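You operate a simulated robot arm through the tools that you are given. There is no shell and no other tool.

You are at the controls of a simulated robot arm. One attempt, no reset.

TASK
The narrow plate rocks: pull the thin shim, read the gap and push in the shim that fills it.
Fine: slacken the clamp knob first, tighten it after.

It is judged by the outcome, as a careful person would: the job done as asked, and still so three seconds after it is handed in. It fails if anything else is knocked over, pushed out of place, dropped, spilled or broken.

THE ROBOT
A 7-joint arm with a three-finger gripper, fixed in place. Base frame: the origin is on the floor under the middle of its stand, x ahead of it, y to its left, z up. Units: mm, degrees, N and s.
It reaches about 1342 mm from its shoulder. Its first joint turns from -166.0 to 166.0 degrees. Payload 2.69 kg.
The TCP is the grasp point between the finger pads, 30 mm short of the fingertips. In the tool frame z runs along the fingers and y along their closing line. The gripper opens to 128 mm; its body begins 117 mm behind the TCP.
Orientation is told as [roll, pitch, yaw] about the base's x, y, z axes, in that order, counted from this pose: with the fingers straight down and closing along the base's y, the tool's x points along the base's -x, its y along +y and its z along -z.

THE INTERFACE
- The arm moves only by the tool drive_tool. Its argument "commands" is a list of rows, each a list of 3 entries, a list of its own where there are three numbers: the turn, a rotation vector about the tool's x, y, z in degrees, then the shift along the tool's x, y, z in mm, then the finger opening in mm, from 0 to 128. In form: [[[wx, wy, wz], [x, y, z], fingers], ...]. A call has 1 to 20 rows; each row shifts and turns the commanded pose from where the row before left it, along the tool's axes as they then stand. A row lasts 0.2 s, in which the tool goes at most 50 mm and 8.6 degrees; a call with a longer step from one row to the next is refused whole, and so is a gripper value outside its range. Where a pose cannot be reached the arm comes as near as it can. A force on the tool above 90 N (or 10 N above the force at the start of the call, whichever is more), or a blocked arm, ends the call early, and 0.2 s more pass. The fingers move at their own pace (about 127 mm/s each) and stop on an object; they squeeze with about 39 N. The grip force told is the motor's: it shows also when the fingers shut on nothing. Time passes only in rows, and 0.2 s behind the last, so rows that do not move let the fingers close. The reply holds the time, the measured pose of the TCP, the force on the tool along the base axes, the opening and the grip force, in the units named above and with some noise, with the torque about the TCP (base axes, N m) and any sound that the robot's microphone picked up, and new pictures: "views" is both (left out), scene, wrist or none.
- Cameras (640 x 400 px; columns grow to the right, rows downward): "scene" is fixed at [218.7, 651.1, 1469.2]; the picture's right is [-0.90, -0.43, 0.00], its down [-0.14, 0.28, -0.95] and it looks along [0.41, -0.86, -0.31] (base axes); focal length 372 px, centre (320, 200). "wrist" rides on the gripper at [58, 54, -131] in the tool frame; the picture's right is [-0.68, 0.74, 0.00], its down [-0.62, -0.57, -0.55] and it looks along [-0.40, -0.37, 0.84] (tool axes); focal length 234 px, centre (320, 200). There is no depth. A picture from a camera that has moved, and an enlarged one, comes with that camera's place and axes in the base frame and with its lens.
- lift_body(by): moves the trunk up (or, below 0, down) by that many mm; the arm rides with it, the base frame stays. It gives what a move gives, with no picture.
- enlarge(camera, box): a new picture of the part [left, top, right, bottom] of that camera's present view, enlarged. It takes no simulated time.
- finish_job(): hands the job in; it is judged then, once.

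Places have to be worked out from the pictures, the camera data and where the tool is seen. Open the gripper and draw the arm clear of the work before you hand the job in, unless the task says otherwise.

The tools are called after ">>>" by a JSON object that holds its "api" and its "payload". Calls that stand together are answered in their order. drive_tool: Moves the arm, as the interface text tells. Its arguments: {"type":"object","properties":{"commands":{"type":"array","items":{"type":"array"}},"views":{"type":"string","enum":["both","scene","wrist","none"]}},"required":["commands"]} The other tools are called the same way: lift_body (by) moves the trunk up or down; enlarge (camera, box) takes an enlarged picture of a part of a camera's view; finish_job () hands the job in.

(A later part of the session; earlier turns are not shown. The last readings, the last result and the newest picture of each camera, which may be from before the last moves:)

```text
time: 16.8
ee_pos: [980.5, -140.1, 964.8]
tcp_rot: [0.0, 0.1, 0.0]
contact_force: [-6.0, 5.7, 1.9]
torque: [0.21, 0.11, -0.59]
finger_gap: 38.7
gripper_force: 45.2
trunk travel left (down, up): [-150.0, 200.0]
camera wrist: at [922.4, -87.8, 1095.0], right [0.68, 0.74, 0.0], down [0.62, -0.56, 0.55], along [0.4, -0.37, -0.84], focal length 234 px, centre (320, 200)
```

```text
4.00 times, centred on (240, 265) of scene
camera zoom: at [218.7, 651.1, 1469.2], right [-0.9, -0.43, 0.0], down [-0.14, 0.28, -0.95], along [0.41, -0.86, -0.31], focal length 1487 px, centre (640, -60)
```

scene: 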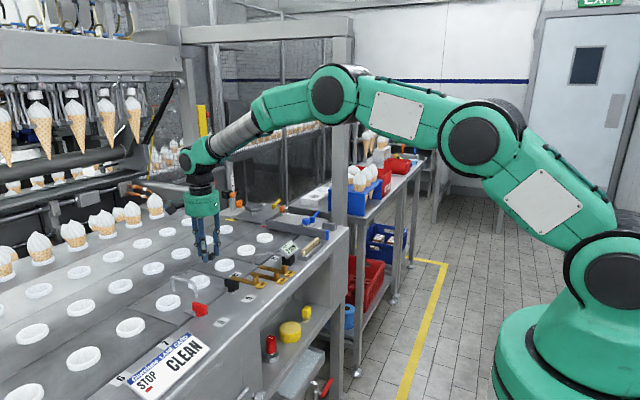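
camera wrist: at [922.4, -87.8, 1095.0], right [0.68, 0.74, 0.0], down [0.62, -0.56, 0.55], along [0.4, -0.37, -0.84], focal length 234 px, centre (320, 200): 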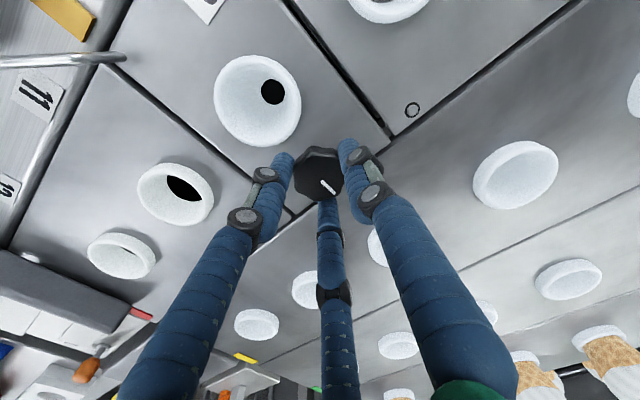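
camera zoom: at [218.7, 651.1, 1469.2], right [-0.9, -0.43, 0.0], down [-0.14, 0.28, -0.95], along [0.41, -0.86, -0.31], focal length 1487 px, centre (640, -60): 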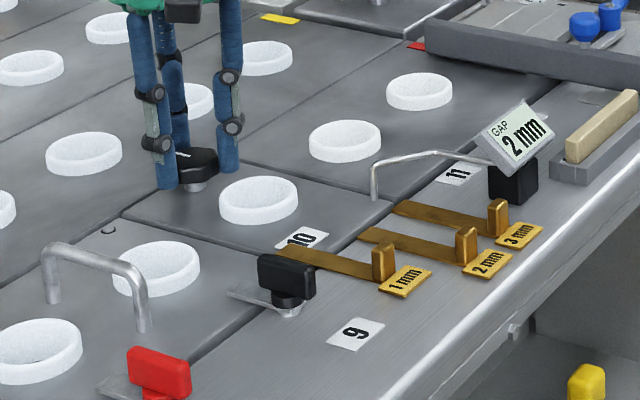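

The knob has turned 90° and a resisting torque of -0.6 Nm now appears, so it may be at its stop. I try 5° more gently to see whether it is.

>>> {"api": "drive_tool", "payload": {"commands": [[[0, 0, -5], [0.3, 0.3, 0], 25], [[0, 0, 0], [0, 0, 0], 25]], "views": "wrist"}}

>>> {"api": "enlarge", "payload": {"camera": "wrist", "box": [280, 130, 360, 210]}}

>>> {"api": "enlarge", "payload": {"camera": "scene", "box": [180, 240, 240, 280]}}

```text
time: 17.4
ee_pos: [982.0, -140.6, 964.3]
tcp_rot: [0.1, 0.0, 4.9]
contact_force: [-5.3, 3.3, 4.1]
torque: [0.05, 0.19, -0.52]
finger_gap: 39.2
gripper_force: 44.9
trunk travel left (down, up): [-150.0, 200.0]
camera wrist: at [917.7, -93.2, 1094.9], right [0.61, 0.79, 0.0], down [0.66, -0.51, 0.55], along [0.44, -0.33, -0.84], focal length 234 px, centre (320, 200)
```

wrist: 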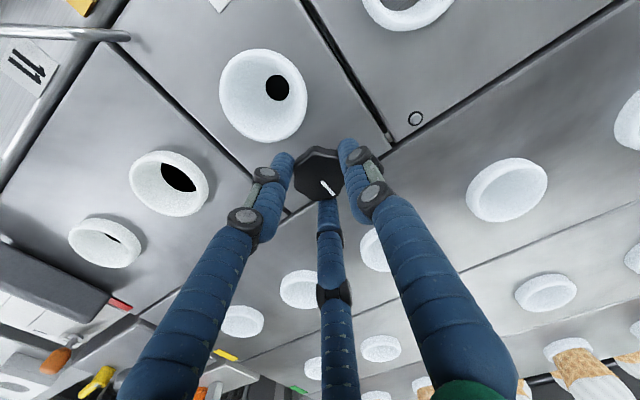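

```text
5.00 times, centred on (320, 170) of wrist
camera zoom: at [917.7, -93.2, 1094.9], right [0.61, 0.79, 0.0], down [0.66, -0.51, 0.55], along [0.44, -0.33, -0.84], focal length 1171 px, centre (320, 350)
```

zoom: 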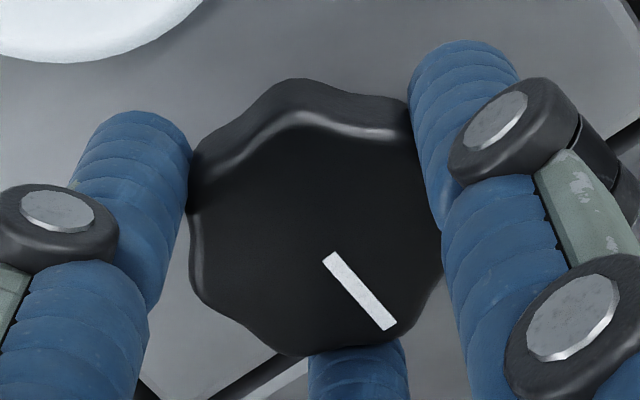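

```text
10.00 times, centred on (210, 260) of scene
camera zoom: at [218.7, 651.1, 1469.2], right [-0.9, -0.43, 0.0], down [-0.14, 0.28, -0.95], along [0.41, -0.86, -0.31], focal length 3719 px, centre (1420, -400)
```

zoom: 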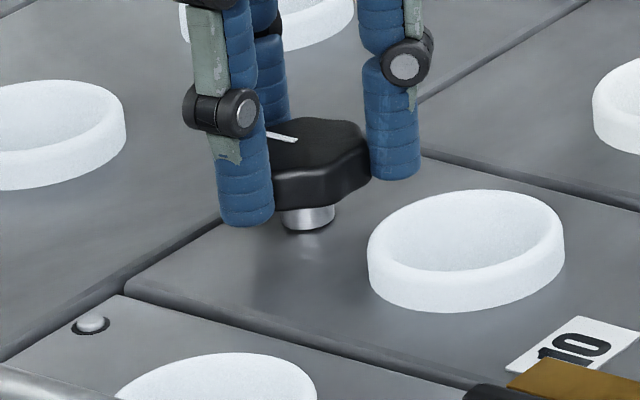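

The gripper now slips over the knob: it is at its stop about 90° counter-clockwise with the mark pointing to +x, so the clamp is slack. I open, rise clear and check.

>>> {"api": "drive_tool", "payload": {"commands": [[[0, 0, 0], [0, 0, 0], 60], [[0, 0, 0], [0, 0, 0], 60], [[0, 0, 0], [0, 0, -30], 60], [[0, 0, 0], [0, 0, -45], 60], [[0, 0, -8], [0, 0, 0], 60], [[0, 0, -8.5], [0, 0, 0], 60], [[0, 0, -8.5], [0, 0, 0], 60], [[0, 0, 0], [0, 0, 0], 60]], "views": "both"}}

>>> {"api": "enlarge", "payload": {"camera": "scene", "box": [160, 220, 320, 310]}}

>>> {"api": "enlarge", "payload": {"camera": "wrist", "box": [220, 50, 420, 200]}}

```text
time: 19.2
ee_pos: [981.5, -138.0, 1039.3]
tcp_rot: [0.0, 0.1, 30.0]
contact_force: [-1.1, 0.3, -0.1]
torque: [0.06, -0.02, 0.01]
finger_gap: 59.8
gripper_force: 0.0
trunk travel left (down, up): [-150.0, 200.0]
camera wrist: at [903.5, -123.4, 1169.4], right [0.22, 0.98, 0.0], down [0.82, -0.18, 0.55], along [0.54, -0.12, -0.84], focal length 234 px, centre (320, 200)
```

scene: 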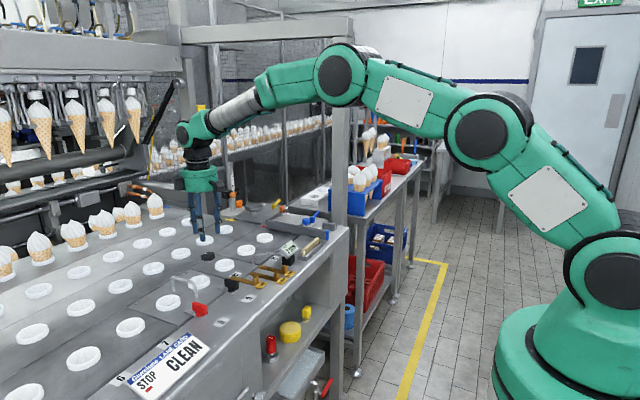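
wrist: 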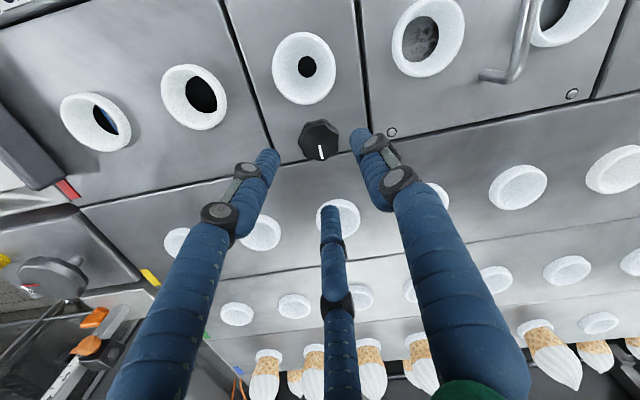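

```text
4.00 times, centred on (240, 265) of scene
camera zoom: at [218.7, 651.1, 1469.2], right [-0.9, -0.43, 0.0], down [-0.14, 0.28, -0.95], along [0.41, -0.86, -0.31], focal length 1487 px, centre (640, -60)
```

zoom: 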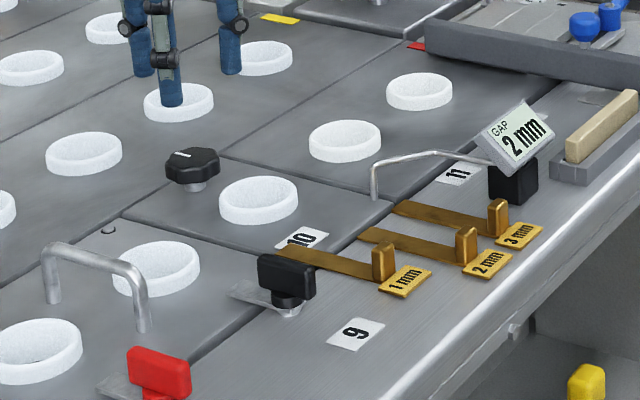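

```text
2.67 times, centred on (320, 125) of wrist
camera zoom: at [903.5, -123.4, 1169.4], right [0.22, 0.98, 0.0], down [0.82, -0.18, 0.55], along [0.54, -0.12, -0.84], focal length 624 px, centre (320, 400)
```

zoom: 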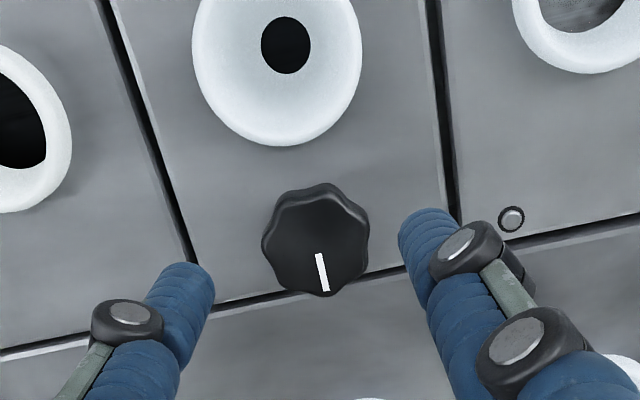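

The knob's mark now points to +x: clamp slackened by 90°. Next I travel to above the 1 mm shim's block at about (772,-96) and look.

>>> {"api": "drive_tool", "payload": {"commands": [[[0, 0, 0], [25, 22, 0], 60], [[0, 0, 0], [34, 30, 0], 60], [[0, 0, 0], [34, 30, 0], 50], [[0, 0, 0], [34, 30, 0], 40], [[0, 0, 0], [33, 30, 0], 36], [[0, 0, 0], [0, 0, 0], 36], [[0, 0, 0], [0, 0, 0], 36]], "views": "both"}}

>>> {"api": "enlarge", "payload": {"camera": "wrist", "box": [220, 80, 420, 230]}}

>>> {"api": "enlarge", "payload": {"camera": "scene", "box": [200, 230, 320, 305]}}

```text
time: 20.8
ee_pos: [772.3, -96.6, 1037.7]
tcp_rot: [0.0, 0.0, 30.0]
contact_force: [0.0, -0.5, -0.4]
torque: [-0.01, -0.01, 0.01]
finger_gap: 36.0
gripper_force: 0.1
trunk travel left (down, up): [-150.0, 200.0]
camera wrist: at [695.0, -81.2, 1168.7], right [0.22, 0.98, 0.0], down [0.82, -0.18, 0.55], along [0.53, -0.12, -0.84], focal length 234 px, centre (320, 200)
```

scene: 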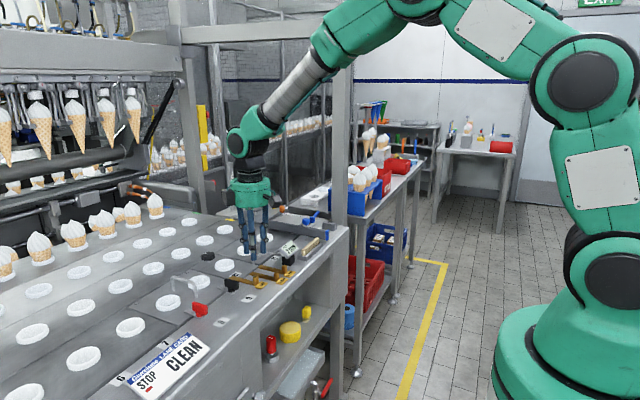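
wrist: 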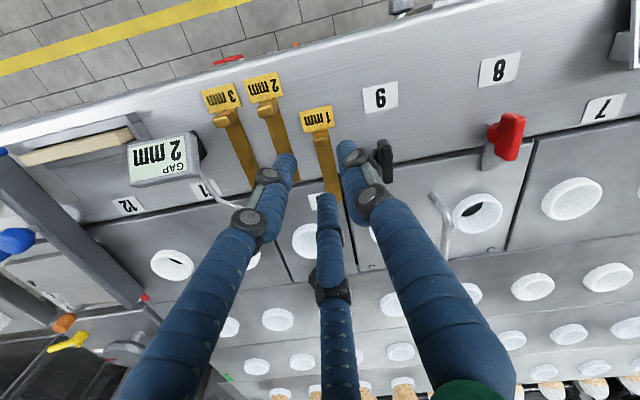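

```text
2.67 times, centred on (320, 155) of wrist
camera zoom: at [695.0, -81.2, 1168.7], right [0.22, 0.98, 0.0], down [0.82, -0.18, 0.55], along [0.53, -0.12, -0.84], focal length 624 px, centre (320, 320)
```

zoom: 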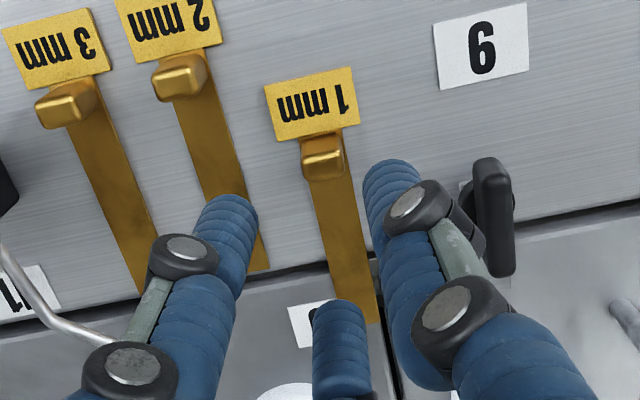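

```text
5.33 times, centred on (260, 268) of scene
camera zoom: at [218.7, 651.1, 1469.2], right [-0.9, -0.43, 0.0], down [-0.14, 0.28, -0.95], along [0.41, -0.86, -0.31], focal length 1983 px, centre (640, -160)
```

zoom: 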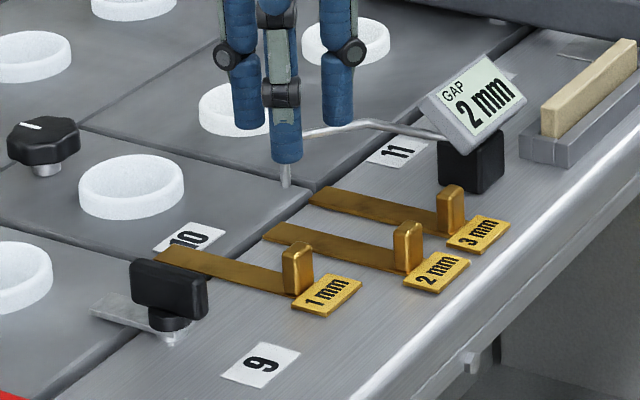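

The block of the 1 mm shim is centred under the tool within ~1 mm. I lower to TCP z≈957 with fingers at 36 mm around the block.

>>> {"api": "drive_tool", "payload": {"commands": [[[0, 0, 0], [0.5, 1, 35], 36], [[0, 0, 0], [0, 0, 30], 36], [[0, 0, 0], [0, 0, 17], 36], [[0, 0, 0], [0, 0, 0], 36]], "views": "both"}}

>>> {"api": "enlarge", "payload": {"camera": "wrist", "box": [220, 80, 420, 230]}}

>>> {"api": "enlarge", "payload": {"camera": "scene", "box": [200, 230, 320, 305]}}

```text
time: 21.8
ee_pos: [771.0, -97.1, 956.2]
tcp_rot: [0.0, 0.0, 30.0]
contact_force: [0.2, 0.7, -1.0]
torque: [0.0, -0.04, 0.01]
finger_gap: 36.2
gripper_force: 0.0
trunk travel left (down, up): [-150.0, 200.0]
camera wrist: at [693.6, -81.0, 1086.6], right [0.22, 0.98, 0.0], down [0.82, -0.18, 0.55], along [0.54, -0.12, -0.84], focal length 234 px, centre (320, 200)
```

scene: 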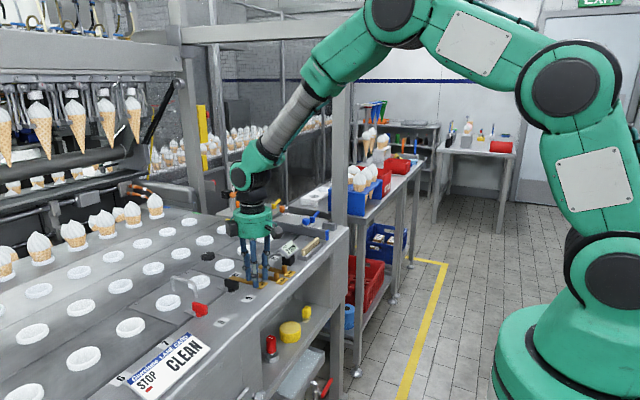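
wrist: 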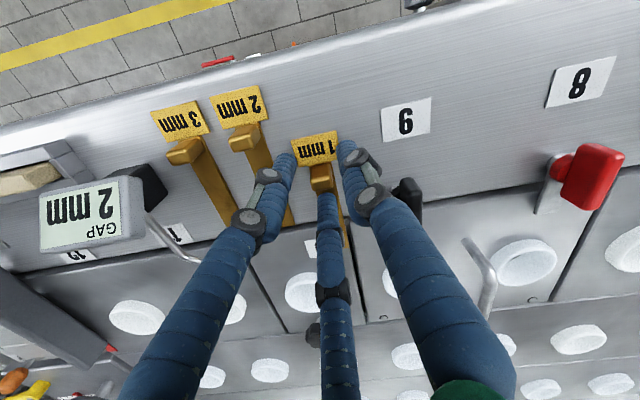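

```text
2.67 times, centred on (320, 155) of wrist
camera zoom: at [693.6, -81.0, 1086.6], right [0.22, 0.98, 0.0], down [0.82, -0.18, 0.55], along [0.54, -0.12, -0.84], focal length 624 px, centre (320, 320)
```

zoom: 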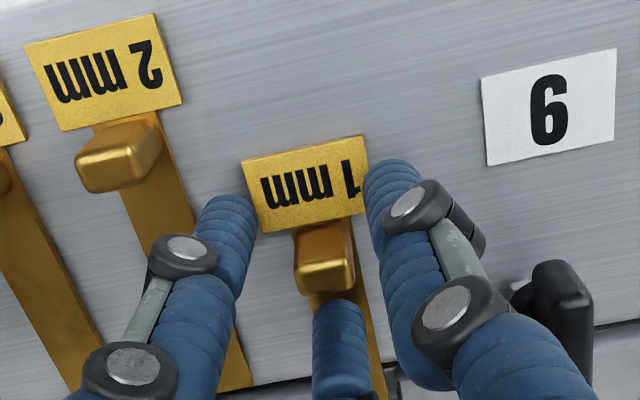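

```text
5.33 times, centred on (260, 268) of scene
camera zoom: at [218.7, 651.1, 1469.2], right [-0.9, -0.43, 0.0], down [-0.14, 0.28, -0.95], along [0.41, -0.86, -0.31], focal length 1983 px, centre (640, -160)
```

zoom: 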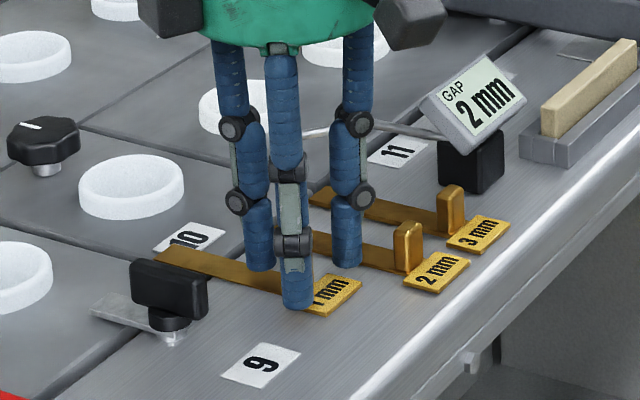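

The block sits centrally between the three fingertips. I close on it.

>>> {"api": "drive_tool", "payload": {"commands": [[[0, 0, 0], [0, 1, 0], 28], [[0, 0, 0], [0, 0, 0], 20], [[0, 0, 0], [0, 0, 0], 12], [[0, 0, 0], [0, 0, 0], 6], [[0, 0, 0], [0, 0, 0], 6]], "views": "wrist"}}

>>> {"api": "enlarge", "payload": {"camera": "wrist", "box": [220, 80, 420, 230]}}

>>> {"api": "enlarge", "payload": {"camera": "scene", "box": [200, 230, 320, 305]}}

```text
time: 23.0
ee_pos: [770.8, -96.5, 956.6]
tcp_rot: [0.0, 0.0, 30.0]
contact_force: [0.7, -3.6, -2.0]
torque: [-0.15, -0.08, 0.06]
finger_gap: 15.8
gripper_force: 41.5
trunk travel left (down, up): [-150.0, 200.0]
camera wrist: at [692.9, -80.4, 1087.0], right [0.22, 0.98, 0.0], down [0.82, -0.18, 0.55], along [0.54, -0.12, -0.84], focal length 234 px, centre (320, 200)
```

wrist: 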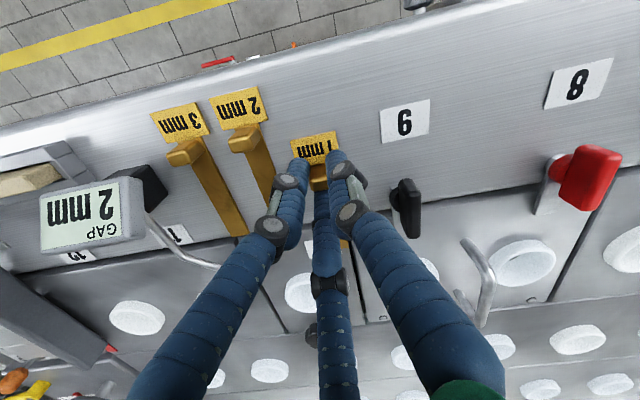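

```text
2.67 times, centred on (320, 155) of wrist
camera zoom: at [692.9, -80.4, 1087.0], right [0.22, 0.98, 0.0], down [0.82, -0.18, 0.55], along [0.54, -0.12, -0.84], focal length 624 px, centre (320, 320)
```

zoom: 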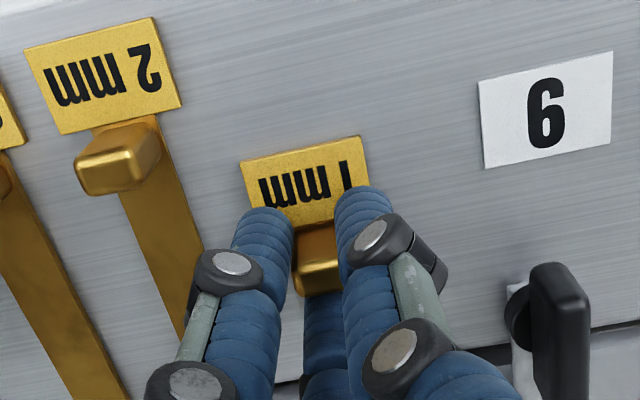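

```text
5.33 times, centred on (260, 268) of scene
camera zoom: at [218.7, 651.1, 1469.2], right [-0.9, -0.43, 0.0], down [-0.14, 0.28, -0.95], along [0.41, -0.86, -0.31], focal length 1983 px, centre (640, -160)
```

zoom: 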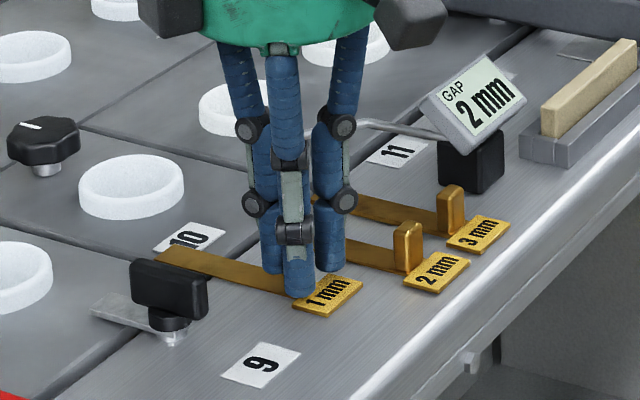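

The block is gripped (15.8 mm, 41 N). I pull it 12 mm straight toward -x and watch the force and the readout.

>>> {"api": "drive_tool", "payload": {"commands": [[[0, 0, 0], [3.46, 2, 0], 6], [[0, 0, 0], [3.46, 2, 0], 6], [[0, 0, 0], [3.46, 2, 0], 6], [[0, 0, 0], [0, 0, 0], 6]], "views": "both"}}

>>> {"api": "enlarge", "payload": {"camera": "wrist", "box": [220, 80, 420, 230]}}

>>> {"api": "enlarge", "payload": {"camera": "scene", "box": [200, 230, 320, 305]}}

```text
time: 24.0
ee_pos: [756.8, -97.1, 956.3]
tcp_rot: [0.0, 0.0, 30.0]
contact_force: [0.1, -17.7, 4.0]
torque: [-0.44, 0.07, 0.03]
finger_gap: 16.1
gripper_force: 42.3
trunk travel left (down, up): [-150.0, 200.0]
camera wrist: at [680.2, -80.4, 1086.9], right [0.22, 0.98, 0.0], down [0.82, -0.18, 0.55], along [0.54, -0.12, -0.84], focal length 234 px, centre (320, 200)
```

scene: 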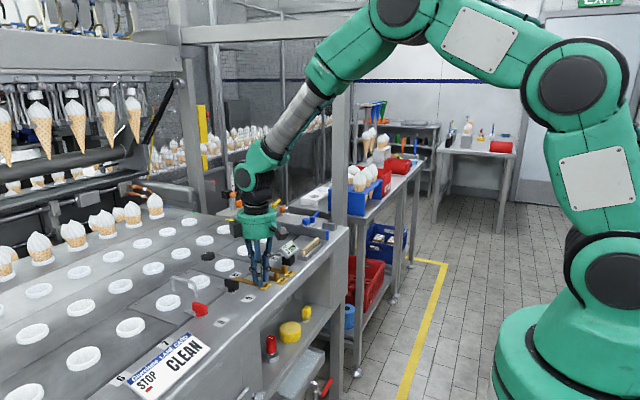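
wrist: 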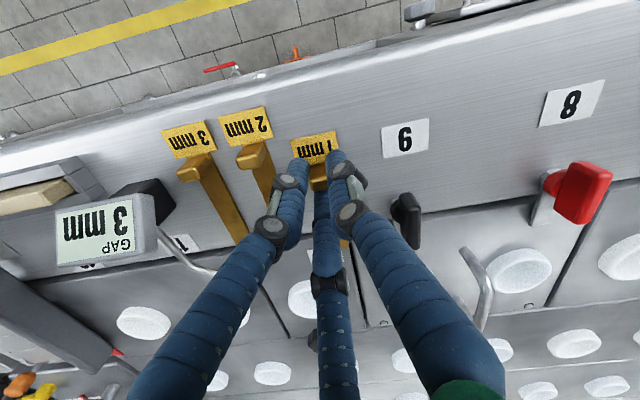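

```text
2.67 times, centred on (320, 155) of wrist
camera zoom: at [680.2, -80.4, 1086.9], right [0.22, 0.98, 0.0], down [0.82, -0.18, 0.55], along [0.54, -0.12, -0.84], focal length 624 px, centre (320, 320)
```

zoom: 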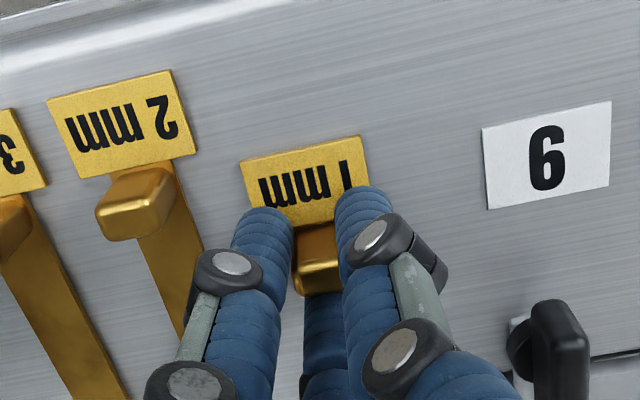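

```text
5.33 times, centred on (260, 268) of scene
camera zoom: at [218.7, 651.1, 1469.2], right [-0.9, -0.43, 0.0], down [-0.14, 0.28, -0.95], along [0.41, -0.86, -0.31], focal length 1983 px, centre (640, -160)
```

zoom: 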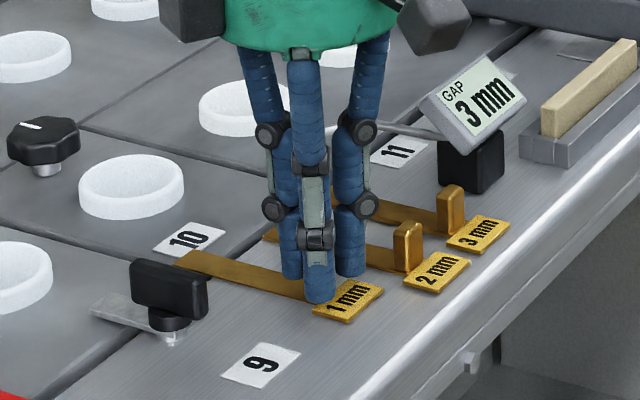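

The readout changed to 3 mm once the shim moved. The sideways -18 N shows the shim slides on a guide and I'm slightly too far in +y; I trim y and continue pulling out toward x≈732, level with the others.

>>> {"api": "drive_tool", "payload": {"commands": [[[0, 0, 0], [4.8, 1.2, 0], 6], [[0, 0, 0], [4.33, 2.5, 0], 6], [[0, 0, 0], [4.33, 2.5, 0], 6], [[0, 0, 0], [4.33, 2.5, 0], 6], [[0, 0, 0], [3.46, 2, 0], 6], [[0, 0, 0], [0, 0, 0], 6]], "views": "both"}}

>>> {"api": "enlarge", "payload": {"camera": "wrist", "box": [180, 60, 420, 230]}}

>>> {"api": "enlarge", "payload": {"camera": "scene", "box": [200, 230, 320, 305]}}

```text
time: 25.4
ee_pos: [733.2, -96.9, 956.6]
tcp_rot: [0.0, 0.1, 30.0]
contact_force: [0.1, -5.8, 8.8]
torque: [-0.13, -0.43, 0.05]
finger_gap: 15.7
gripper_force: 42.5
trunk travel left (down, up): [-150.0, 200.0]
camera wrist: at [655.8, -80.4, 1086.9], right [0.22, 0.98, 0.0], down [0.82, -0.18, 0.55], along [0.54, -0.12, -0.84], focal length 234 px, centre (320, 200)
```

scene: 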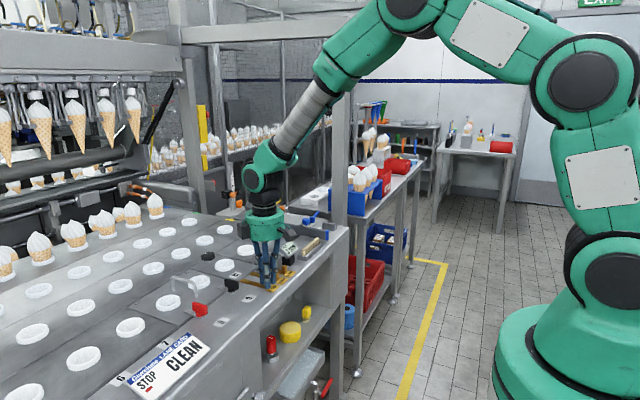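
wrist: 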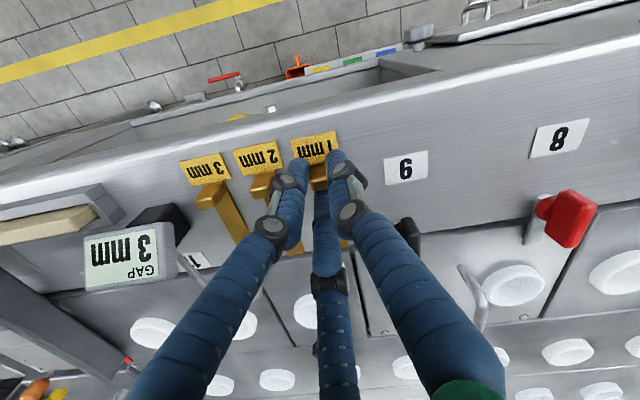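

```text
2.35 times, centred on (300, 145) of wrist
camera zoom: at [655.8, -80.4, 1086.9], right [0.22, 0.98, 0.0], down [0.82, -0.18, 0.55], along [0.54, -0.12, -0.84], focal length 551 px, centre (367, 329)
```

zoom: 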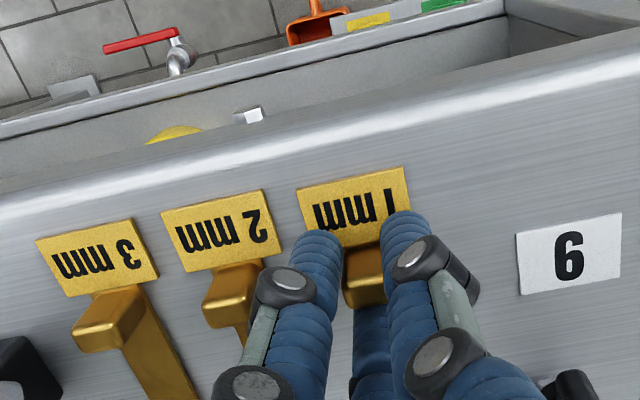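

```text
5.33 times, centred on (260, 268) of scene
camera zoom: at [218.7, 651.1, 1469.2], right [-0.9, -0.43, 0.0], down [-0.14, 0.28, -0.95], along [0.41, -0.86, -0.31], focal length 1983 px, centre (640, -160)
```

zoom: 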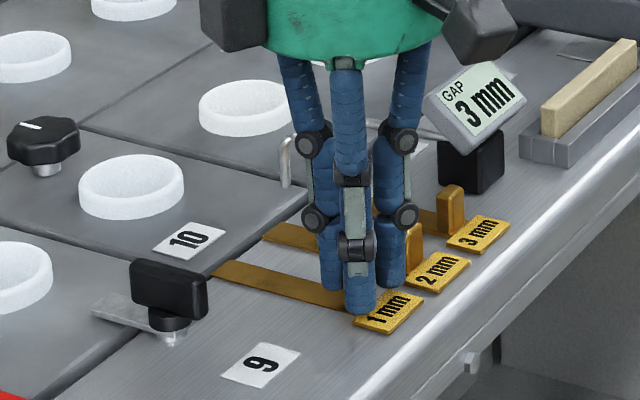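

Readout stays at 3 mm with the thin shim clear of the plate. It's about 2–3 mm short of level with the other tags, so I draw it the last 3 mm.

>>> {"api": "drive_tool", "payload": {"commands": [[[0, 0, 0], [1.3, 0.75, 0], 6], [[0, 0, 0], [1.3, 0.75, 0], 6], [[0, 0, 0], [0, 0, 0], 6]], "views": "wrist"}}

>>> {"api": "enlarge", "payload": {"camera": "wrist", "box": [180, 60, 420, 230]}}

>>> {"api": "enlarge", "payload": {"camera": "scene", "box": [200, 230, 320, 305]}}

```text
time: 26.2
ee_pos: [731.5, -96.3, 956.7]
tcp_rot: [0.0, -0.2, 29.9]
contact_force: [6.7, -6.9, 6.8]
torque: [-0.16, 0.17, 0.05]
finger_gap: 15.5
gripper_force: 42.0
trunk travel left (down, up): [-150.0, 200.0]
camera wrist: at [653.3, -80.5, 1086.8], right [0.22, 0.98, 0.0], down [0.82, -0.18, 0.55], along [0.54, -0.12, -0.84], focal length 234 px, centre (320, 200)
```

wrist: 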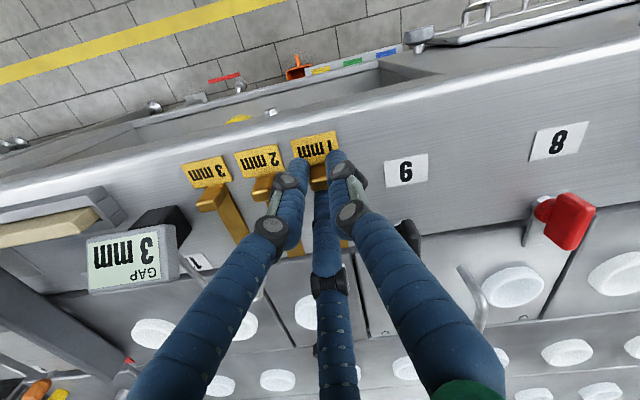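

```text
2.35 times, centred on (300, 145) of wrist
camera zoom: at [653.3, -80.5, 1086.8], right [0.22, 0.98, 0.0], down [0.82, -0.18, 0.55], along [0.54, -0.12, -0.84], focal length 551 px, centre (367, 329)
```

zoom: 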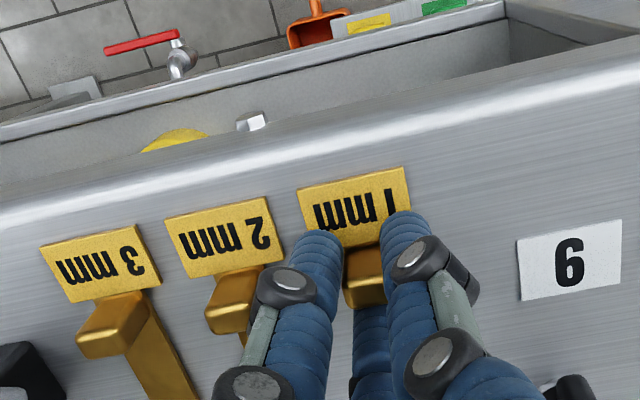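

```text
5.33 times, centred on (260, 268) of scene
camera zoom: at [218.7, 651.1, 1469.2], right [-0.9, -0.43, 0.0], down [-0.14, 0.28, -0.95], along [0.41, -0.86, -0.31], focal length 1983 px, centre (640, -160)
```

zoom: 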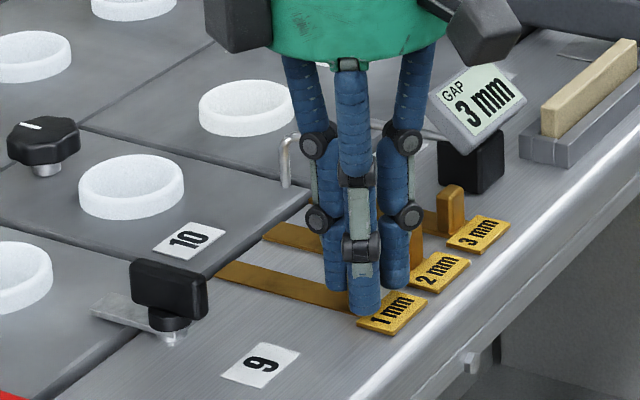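

x-force now rises (+7 N): the thin shim is fully out at its stop and the gap reads 3 mm. I release it, rise, and move above the 3 mm shim's block near (732,-183).

>>> {"api": "drive_tool", "payload": {"commands": [[[0, 0, 0], [0, 0, 0], 28], [[0, 0, 0], [0, 0, 0], 28], [[0, 0, 0], [0, 0, -30], 28], [[0, 0, 0], [0, 0, -40], 28], [[0, 0, 0], [0, 0, -20], 32], [[0, 0, 0], [15, -26, 0], 32], [[0, 0, 0], [20, -35, 0], 32], [[0, 0, 0], [8.5, -14.3, 0], 32], [[0, 0, 0], [0, 0, 0], 32]], "views": "both"}}

>>> {"api": "enlarge", "payload": {"camera": "wrist", "box": [220, 80, 420, 230]}}

>>> {"api": "enlarge", "payload": {"camera": "scene", "box": [200, 230, 320, 305]}}

```text
time: 28.2
ee_pos: [730.3, -184.6, 1049.0]
tcp_rot: [0.0, 0.1, 30.0]
contact_force: [0.2, -1.0, -0.3]
torque: [0.03, 0.01, 0.03]
finger_gap: 32.0
gripper_force: 0.1
trunk travel left (down, up): [-150.0, 200.0]
camera wrist: at [653.4, -168.2, 1178.9], right [0.22, 0.98, 0.0], down [0.82, -0.18, 0.55], along [0.54, -0.12, -0.84], focal length 234 px, centre (320, 200)
```

scene: 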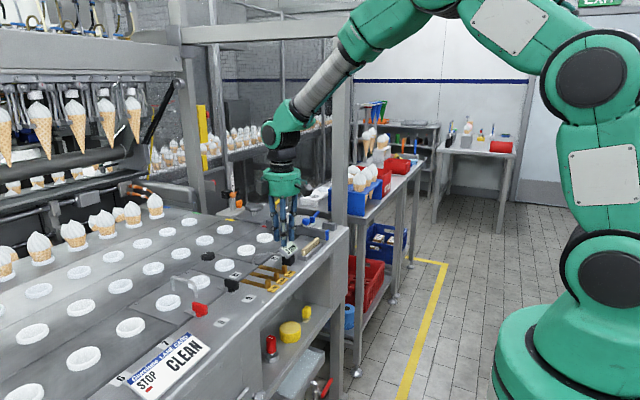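
wrist: 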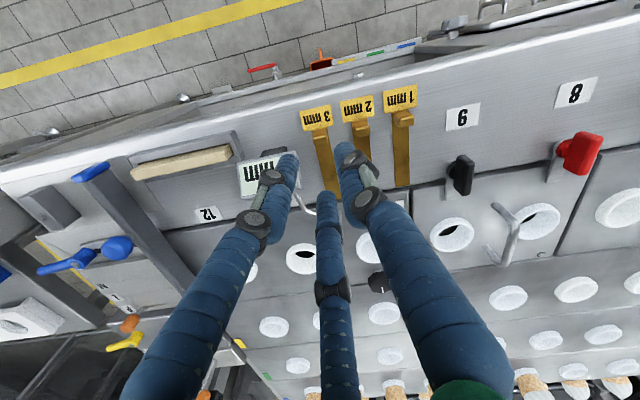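

```text
2.67 times, centred on (320, 155) of wrist
camera zoom: at [653.4, -168.2, 1178.9], right [0.22, 0.98, 0.0], down [0.82, -0.18, 0.55], along [0.54, -0.12, -0.84], focal length 624 px, centre (320, 320)
```

zoom: 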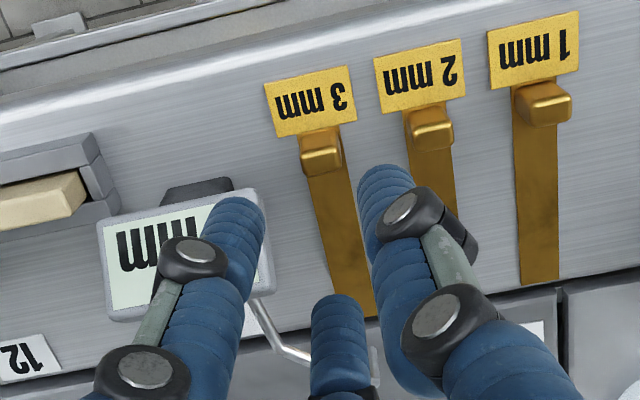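

```text
5.33 times, centred on (260, 268) of scene
camera zoom: at [218.7, 651.1, 1469.2], right [-0.9, -0.43, 0.0], down [-0.14, 0.28, -0.95], along [0.41, -0.86, -0.31], focal length 1983 px, centre (640, -160)
```

zoom: 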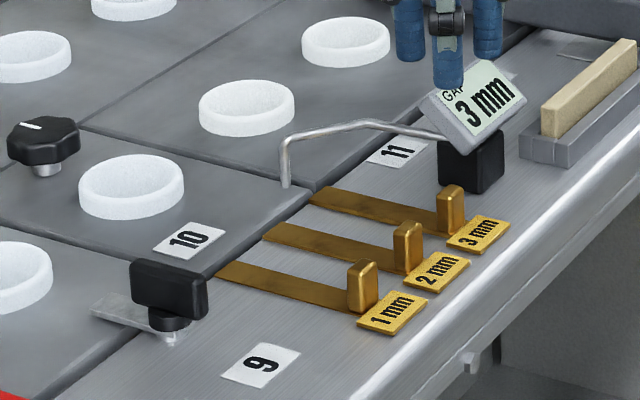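

All three shims are level, the gap reads 3 mm, so the 3 mm shim is the one. Its block is at about (731,-185); the gauge box starts near y≈-214, so I will push with closed fingers from behind the block rather than straddle it. I close, turn to yaw 0 and come down behind it at x≈695.

>>> {"api": "drive_tool", "payload": {"commands": [[[0, 0, 7.5], [0, 0, 0], 10], [[0, 0, 7.5], [0, 0, 0], 0], [[0, 0, 7.5], [0, 0, 0], 0], [[0, 0, 7.5], [0, 0, 0], 0], [[0, 0, 0], [36, 3, 0], 0], [[0, 0, 0], [0, 0, 30], 0], [[0, 0, 0], [0, 0, 30], 0], [[0, 0, 0], [0, 0, 0], 0]], "views": "both"}}

>>> {"api": "enlarge", "payload": {"camera": "wrist", "box": [220, 80, 420, 230]}}

>>> {"api": "enlarge", "payload": {"camera": "scene", "box": [220, 220, 340, 295]}}

```text
time: 30.0
ee_pos: [697.4, -180.2, 985.2]
tcp_rot: [0.0, -0.1, 0.0]
contact_force: [0.5, -0.3, -0.2]
torque: [0.06, 0.06, 0.05]
finger_gap: 2.0
gripper_force: 31.9
trunk travel left (down, up): [-150.0, 200.0]
camera wrist: at [639.0, -128.5, 1116.2], right [0.68, 0.74, 0.0], down [0.62, -0.57, 0.55], along [0.4, -0.37, -0.84], focal length 234 px, centre (320, 200)
```

scene: 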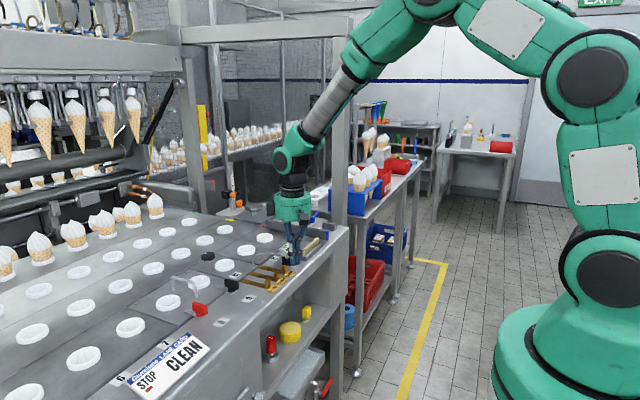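
wrist: 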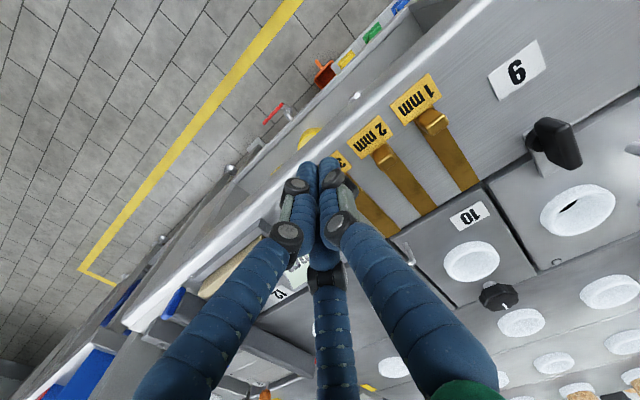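

```text
2.67 times, centred on (320, 155) of wrist
camera zoom: at [639.0, -128.5, 1116.2], right [0.68, 0.74, 0.0], down [0.62, -0.57, 0.55], along [0.4, -0.37, -0.84], focal length 624 px, centre (320, 320)
```

zoom: 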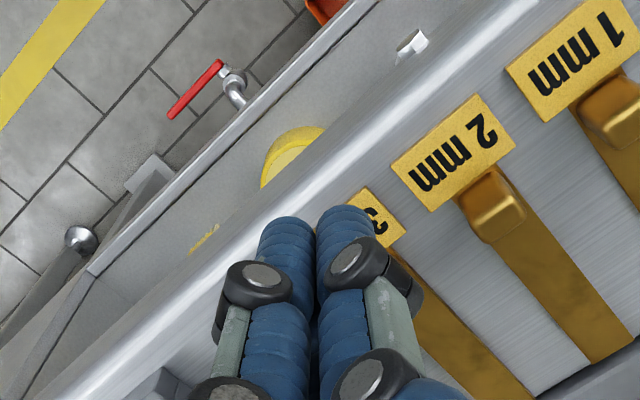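

```text
5.33 times, centred on (280, 258) of scene
camera zoom: at [218.7, 651.1, 1469.2], right [-0.9, -0.43, 0.0], down [-0.14, 0.28, -0.95], along [0.41, -0.86, -0.31], focal length 1983 px, centre (533, -107)
```

zoom: 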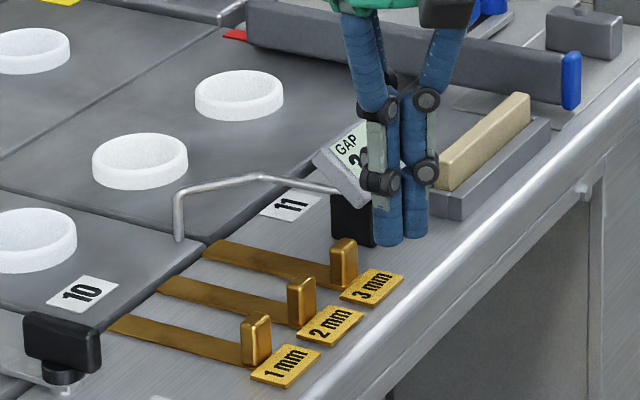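

Fingers are closed behind the block, well clear of the gauge. I lower 25 mm so the tips are at z≈930, level with the block, and edge forward 6 mm.

>>> {"api": "drive_tool", "payload": {"commands": [[[0, 0, 0], [0, 0, 25], 0], [[0, 0, 0], [-6, 0, 0], 0], [[0, 0, 0], [0, 0, 0], 0]], "views": "both"}}

>>> {"api": "enlarge", "payload": {"camera": "wrist", "box": [260, 100, 420, 220]}}

>>> {"api": "enlarge", "payload": {"camera": "scene", "box": [220, 220, 340, 295]}}

```text
time: 30.8
ee_pos: [702.0, -180.6, 960.8]
tcp_rot: [0.0, 0.0, 0.0]
contact_force: [0.5, 0.4, 0.1]
torque: [-0.01, 0.03, 0.01]
finger_gap: 2.1
gripper_force: 31.4
trunk travel left (down, up): [-150.0, 200.0]
camera wrist: at [644.1, -128.3, 1092.3], right [0.68, 0.74, 0.0], down [0.62, -0.57, 0.55], along [0.4, -0.37, -0.84], focal length 234 px, centre (320, 200)
```

scene: 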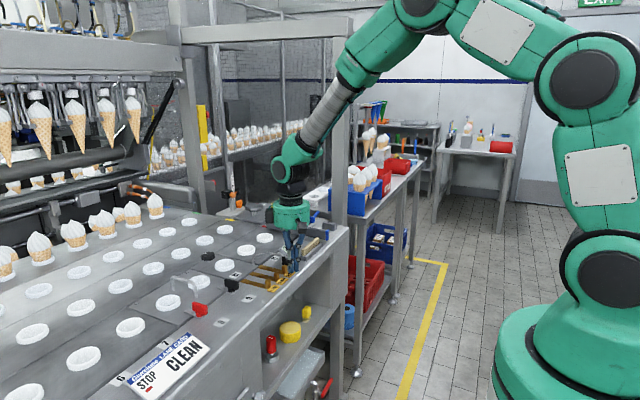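
wrist: 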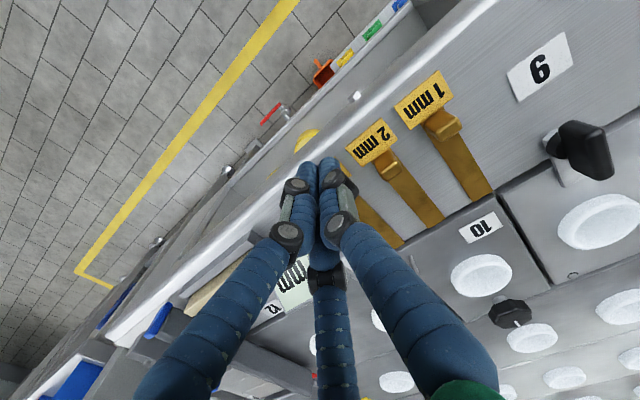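

```text
3.33 times, centred on (340, 160) of wrist
camera zoom: at [644.1, -128.3, 1092.3], right [0.68, 0.74, 0.0], down [0.62, -0.57, 0.55], along [0.4, -0.37, -0.84], focal length 781 px, centre (253, 333)
```

zoom: 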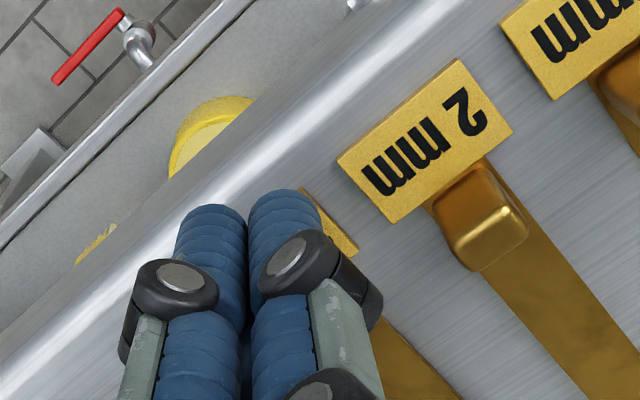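

```text
5.33 times, centred on (280, 258) of scene
camera zoom: at [218.7, 651.1, 1469.2], right [-0.9, -0.43, 0.0], down [-0.14, 0.28, -0.95], along [0.41, -0.86, -0.31], focal length 1983 px, centre (533, -107)
```

zoom: 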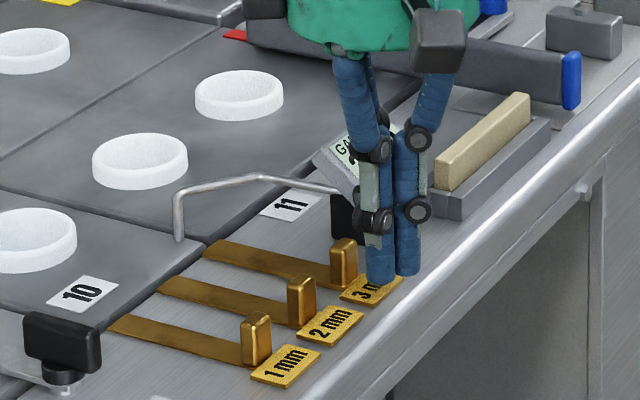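

The cluster is right behind the 3 mm block (over its tag). I push +x in 5 mm steps for 20 mm and check.

>>> {"api": "drive_tool", "payload": {"commands": [[[0, 0, 0], [-4, 0, 0], 0], [[0, 0, 0], [-4, 0, 0], 0], [[0, 0, 0], [-4, 0, 0], 0], [[0, 0, 0], [-4, 0, 0], 0], [[0, 0, 0], [-4, 0, 0], 0], [[0, 0, 0], [0, 0, 0], 0]], "views": "both"}}

>>> {"api": "enlarge", "payload": {"camera": "wrist", "box": [260, 100, 420, 220]}}

>>> {"api": "enlarge", "payload": {"camera": "scene", "box": [220, 220, 340, 295]}}

```text
time: 32.2
ee_pos: [721.5, -180.5, 962.9]
tcp_rot: [0.0, 0.0, 0.0]
contact_force: [0.3, -0.4, 0.0]
torque: [0.02, -0.03, -0.03]
finger_gap: 2.0
gripper_force: 31.5
trunk travel left (down, up): [-150.0, 200.0]
camera wrist: at [663.1, -128.8, 1092.4], right [0.68, 0.74, 0.0], down [0.62, -0.57, 0.55], along [0.4, -0.37, -0.84], focal length 234 px, centre (320, 200)
```

scene: 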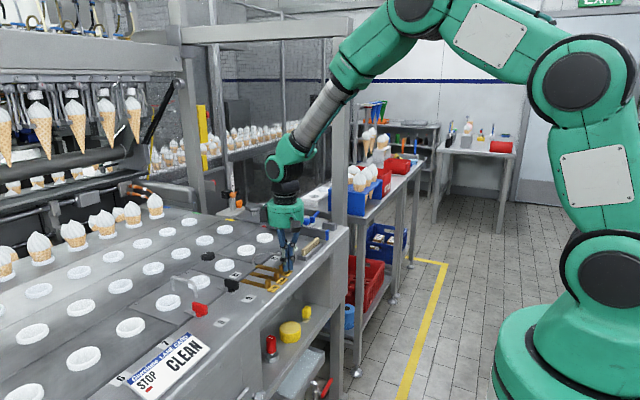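
wrist: 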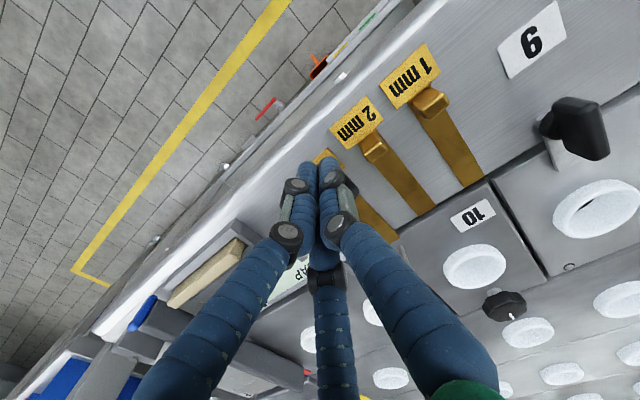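

```text
3.33 times, centred on (340, 160) of wrist
camera zoom: at [663.1, -128.8, 1092.4], right [0.68, 0.74, 0.0], down [0.62, -0.57, 0.55], along [0.4, -0.37, -0.84], focal length 781 px, centre (253, 333)
```

zoom: 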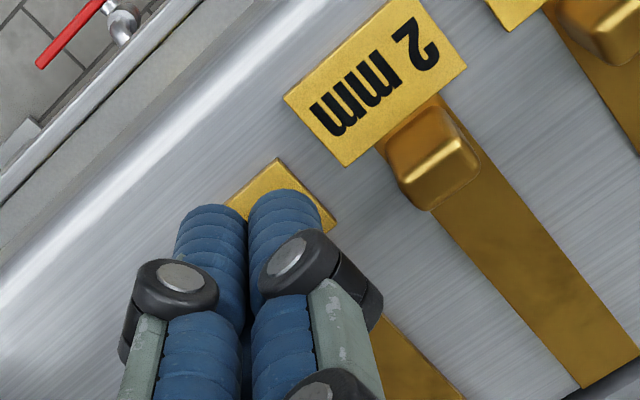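

```text
5.33 times, centred on (280, 258) of scene
camera zoom: at [218.7, 651.1, 1469.2], right [-0.9, -0.43, 0.0], down [-0.14, 0.28, -0.95], along [0.41, -0.86, -0.31], focal length 1983 px, centre (533, -107)
```

zoom: 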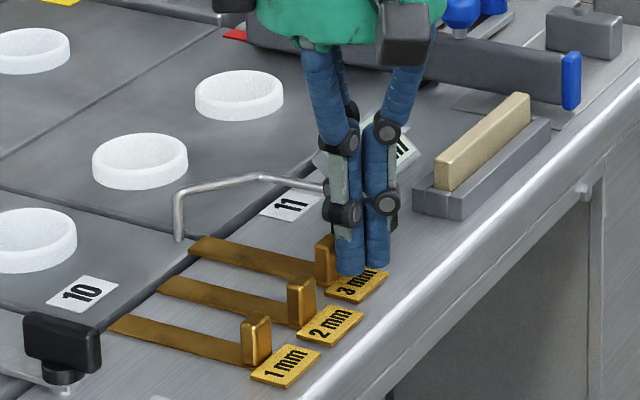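

The 3 mm shim is sliding in smoothly (about 10 mm so far). I push another 22 mm and watch for the stop and the gauge clearance.

>>> {"api": "drive_tool", "payload": {"commands": [[[0, 0, 0], [-4, 0, 0], 0], [[0, 0, 0], [-4, 0, 0], 0], [[0, 0, 0], [-4, 0, 0], 0], [[0, 0, 0], [-4, 0, 0], 0], [[0, 0, 0], [-3, 0, 0], 0], [[0, 0, 0], [-3, 0, 0], 0], [[0, 0, 0], [0, 0, 0], 0]], "views": "both"}}

>>> {"api": "enlarge", "payload": {"camera": "wrist", "box": [240, 100, 440, 260]}}

>>> {"api": "enlarge", "payload": {"camera": "scene", "box": [220, 220, 340, 295]}}

```text
time: 33.8
ee_pos: [743.4, -181.3, 962.1]
tcp_rot: [0.0, 0.0, 0.0]
contact_force: [-0.2, -0.4, 0.4]
torque: [0.0, 0.04, -0.02]
finger_gap: 2.1
gripper_force: 31.6
trunk travel left (down, up): [-150.0, 200.0]
camera wrist: at [684.5, -128.5, 1092.6], right [0.68, 0.74, 0.0], down [0.62, -0.57, 0.55], along [0.4, -0.37, -0.84], focal length 234 px, centre (320, 200)
```

scene: 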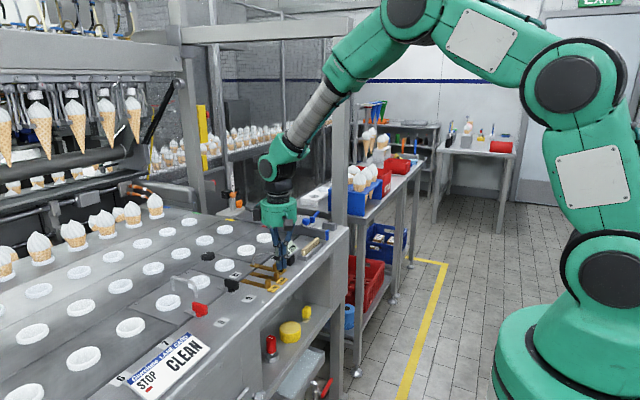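
wrist: 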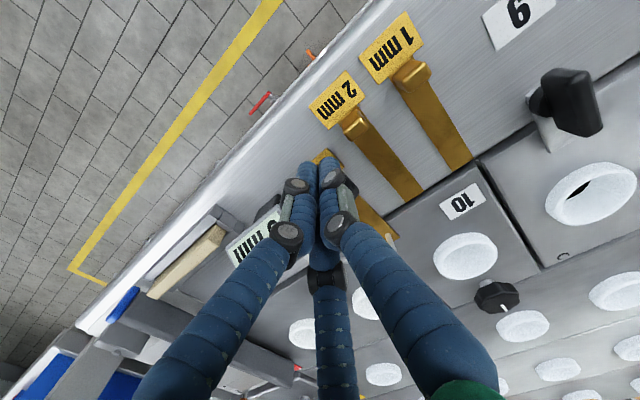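

```text
2.50 times, centred on (340, 180) of wrist
camera zoom: at [684.5, -128.5, 1092.6], right [0.68, 0.74, 0.0], down [0.62, -0.57, 0.55], along [0.4, -0.37, -0.84], focal length 585 px, centre (270, 250)
```

zoom: 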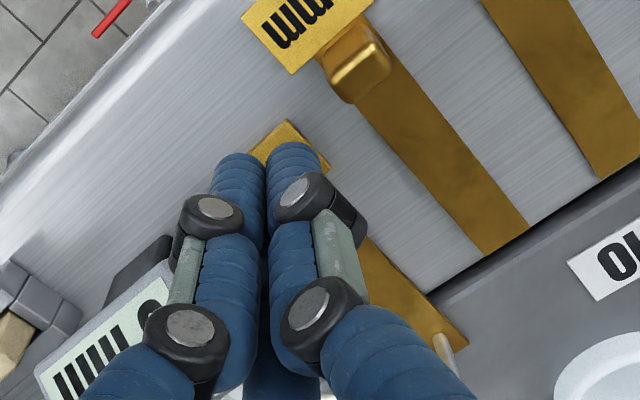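

```text
5.33 times, centred on (280, 258) of scene
camera zoom: at [218.7, 651.1, 1469.2], right [-0.9, -0.43, 0.0], down [-0.14, 0.28, -0.95], along [0.41, -0.86, -0.31], focal length 1983 px, centre (533, -107)
```

zoom: 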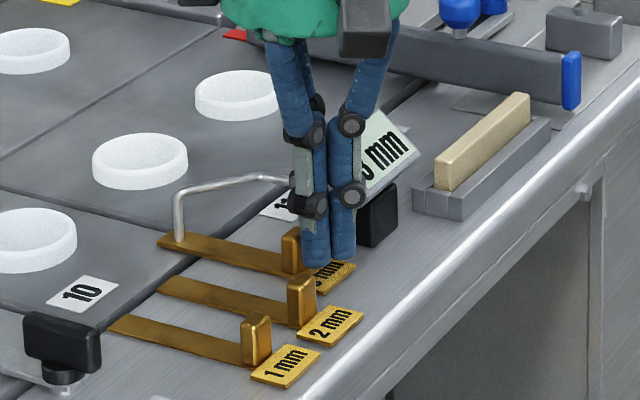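

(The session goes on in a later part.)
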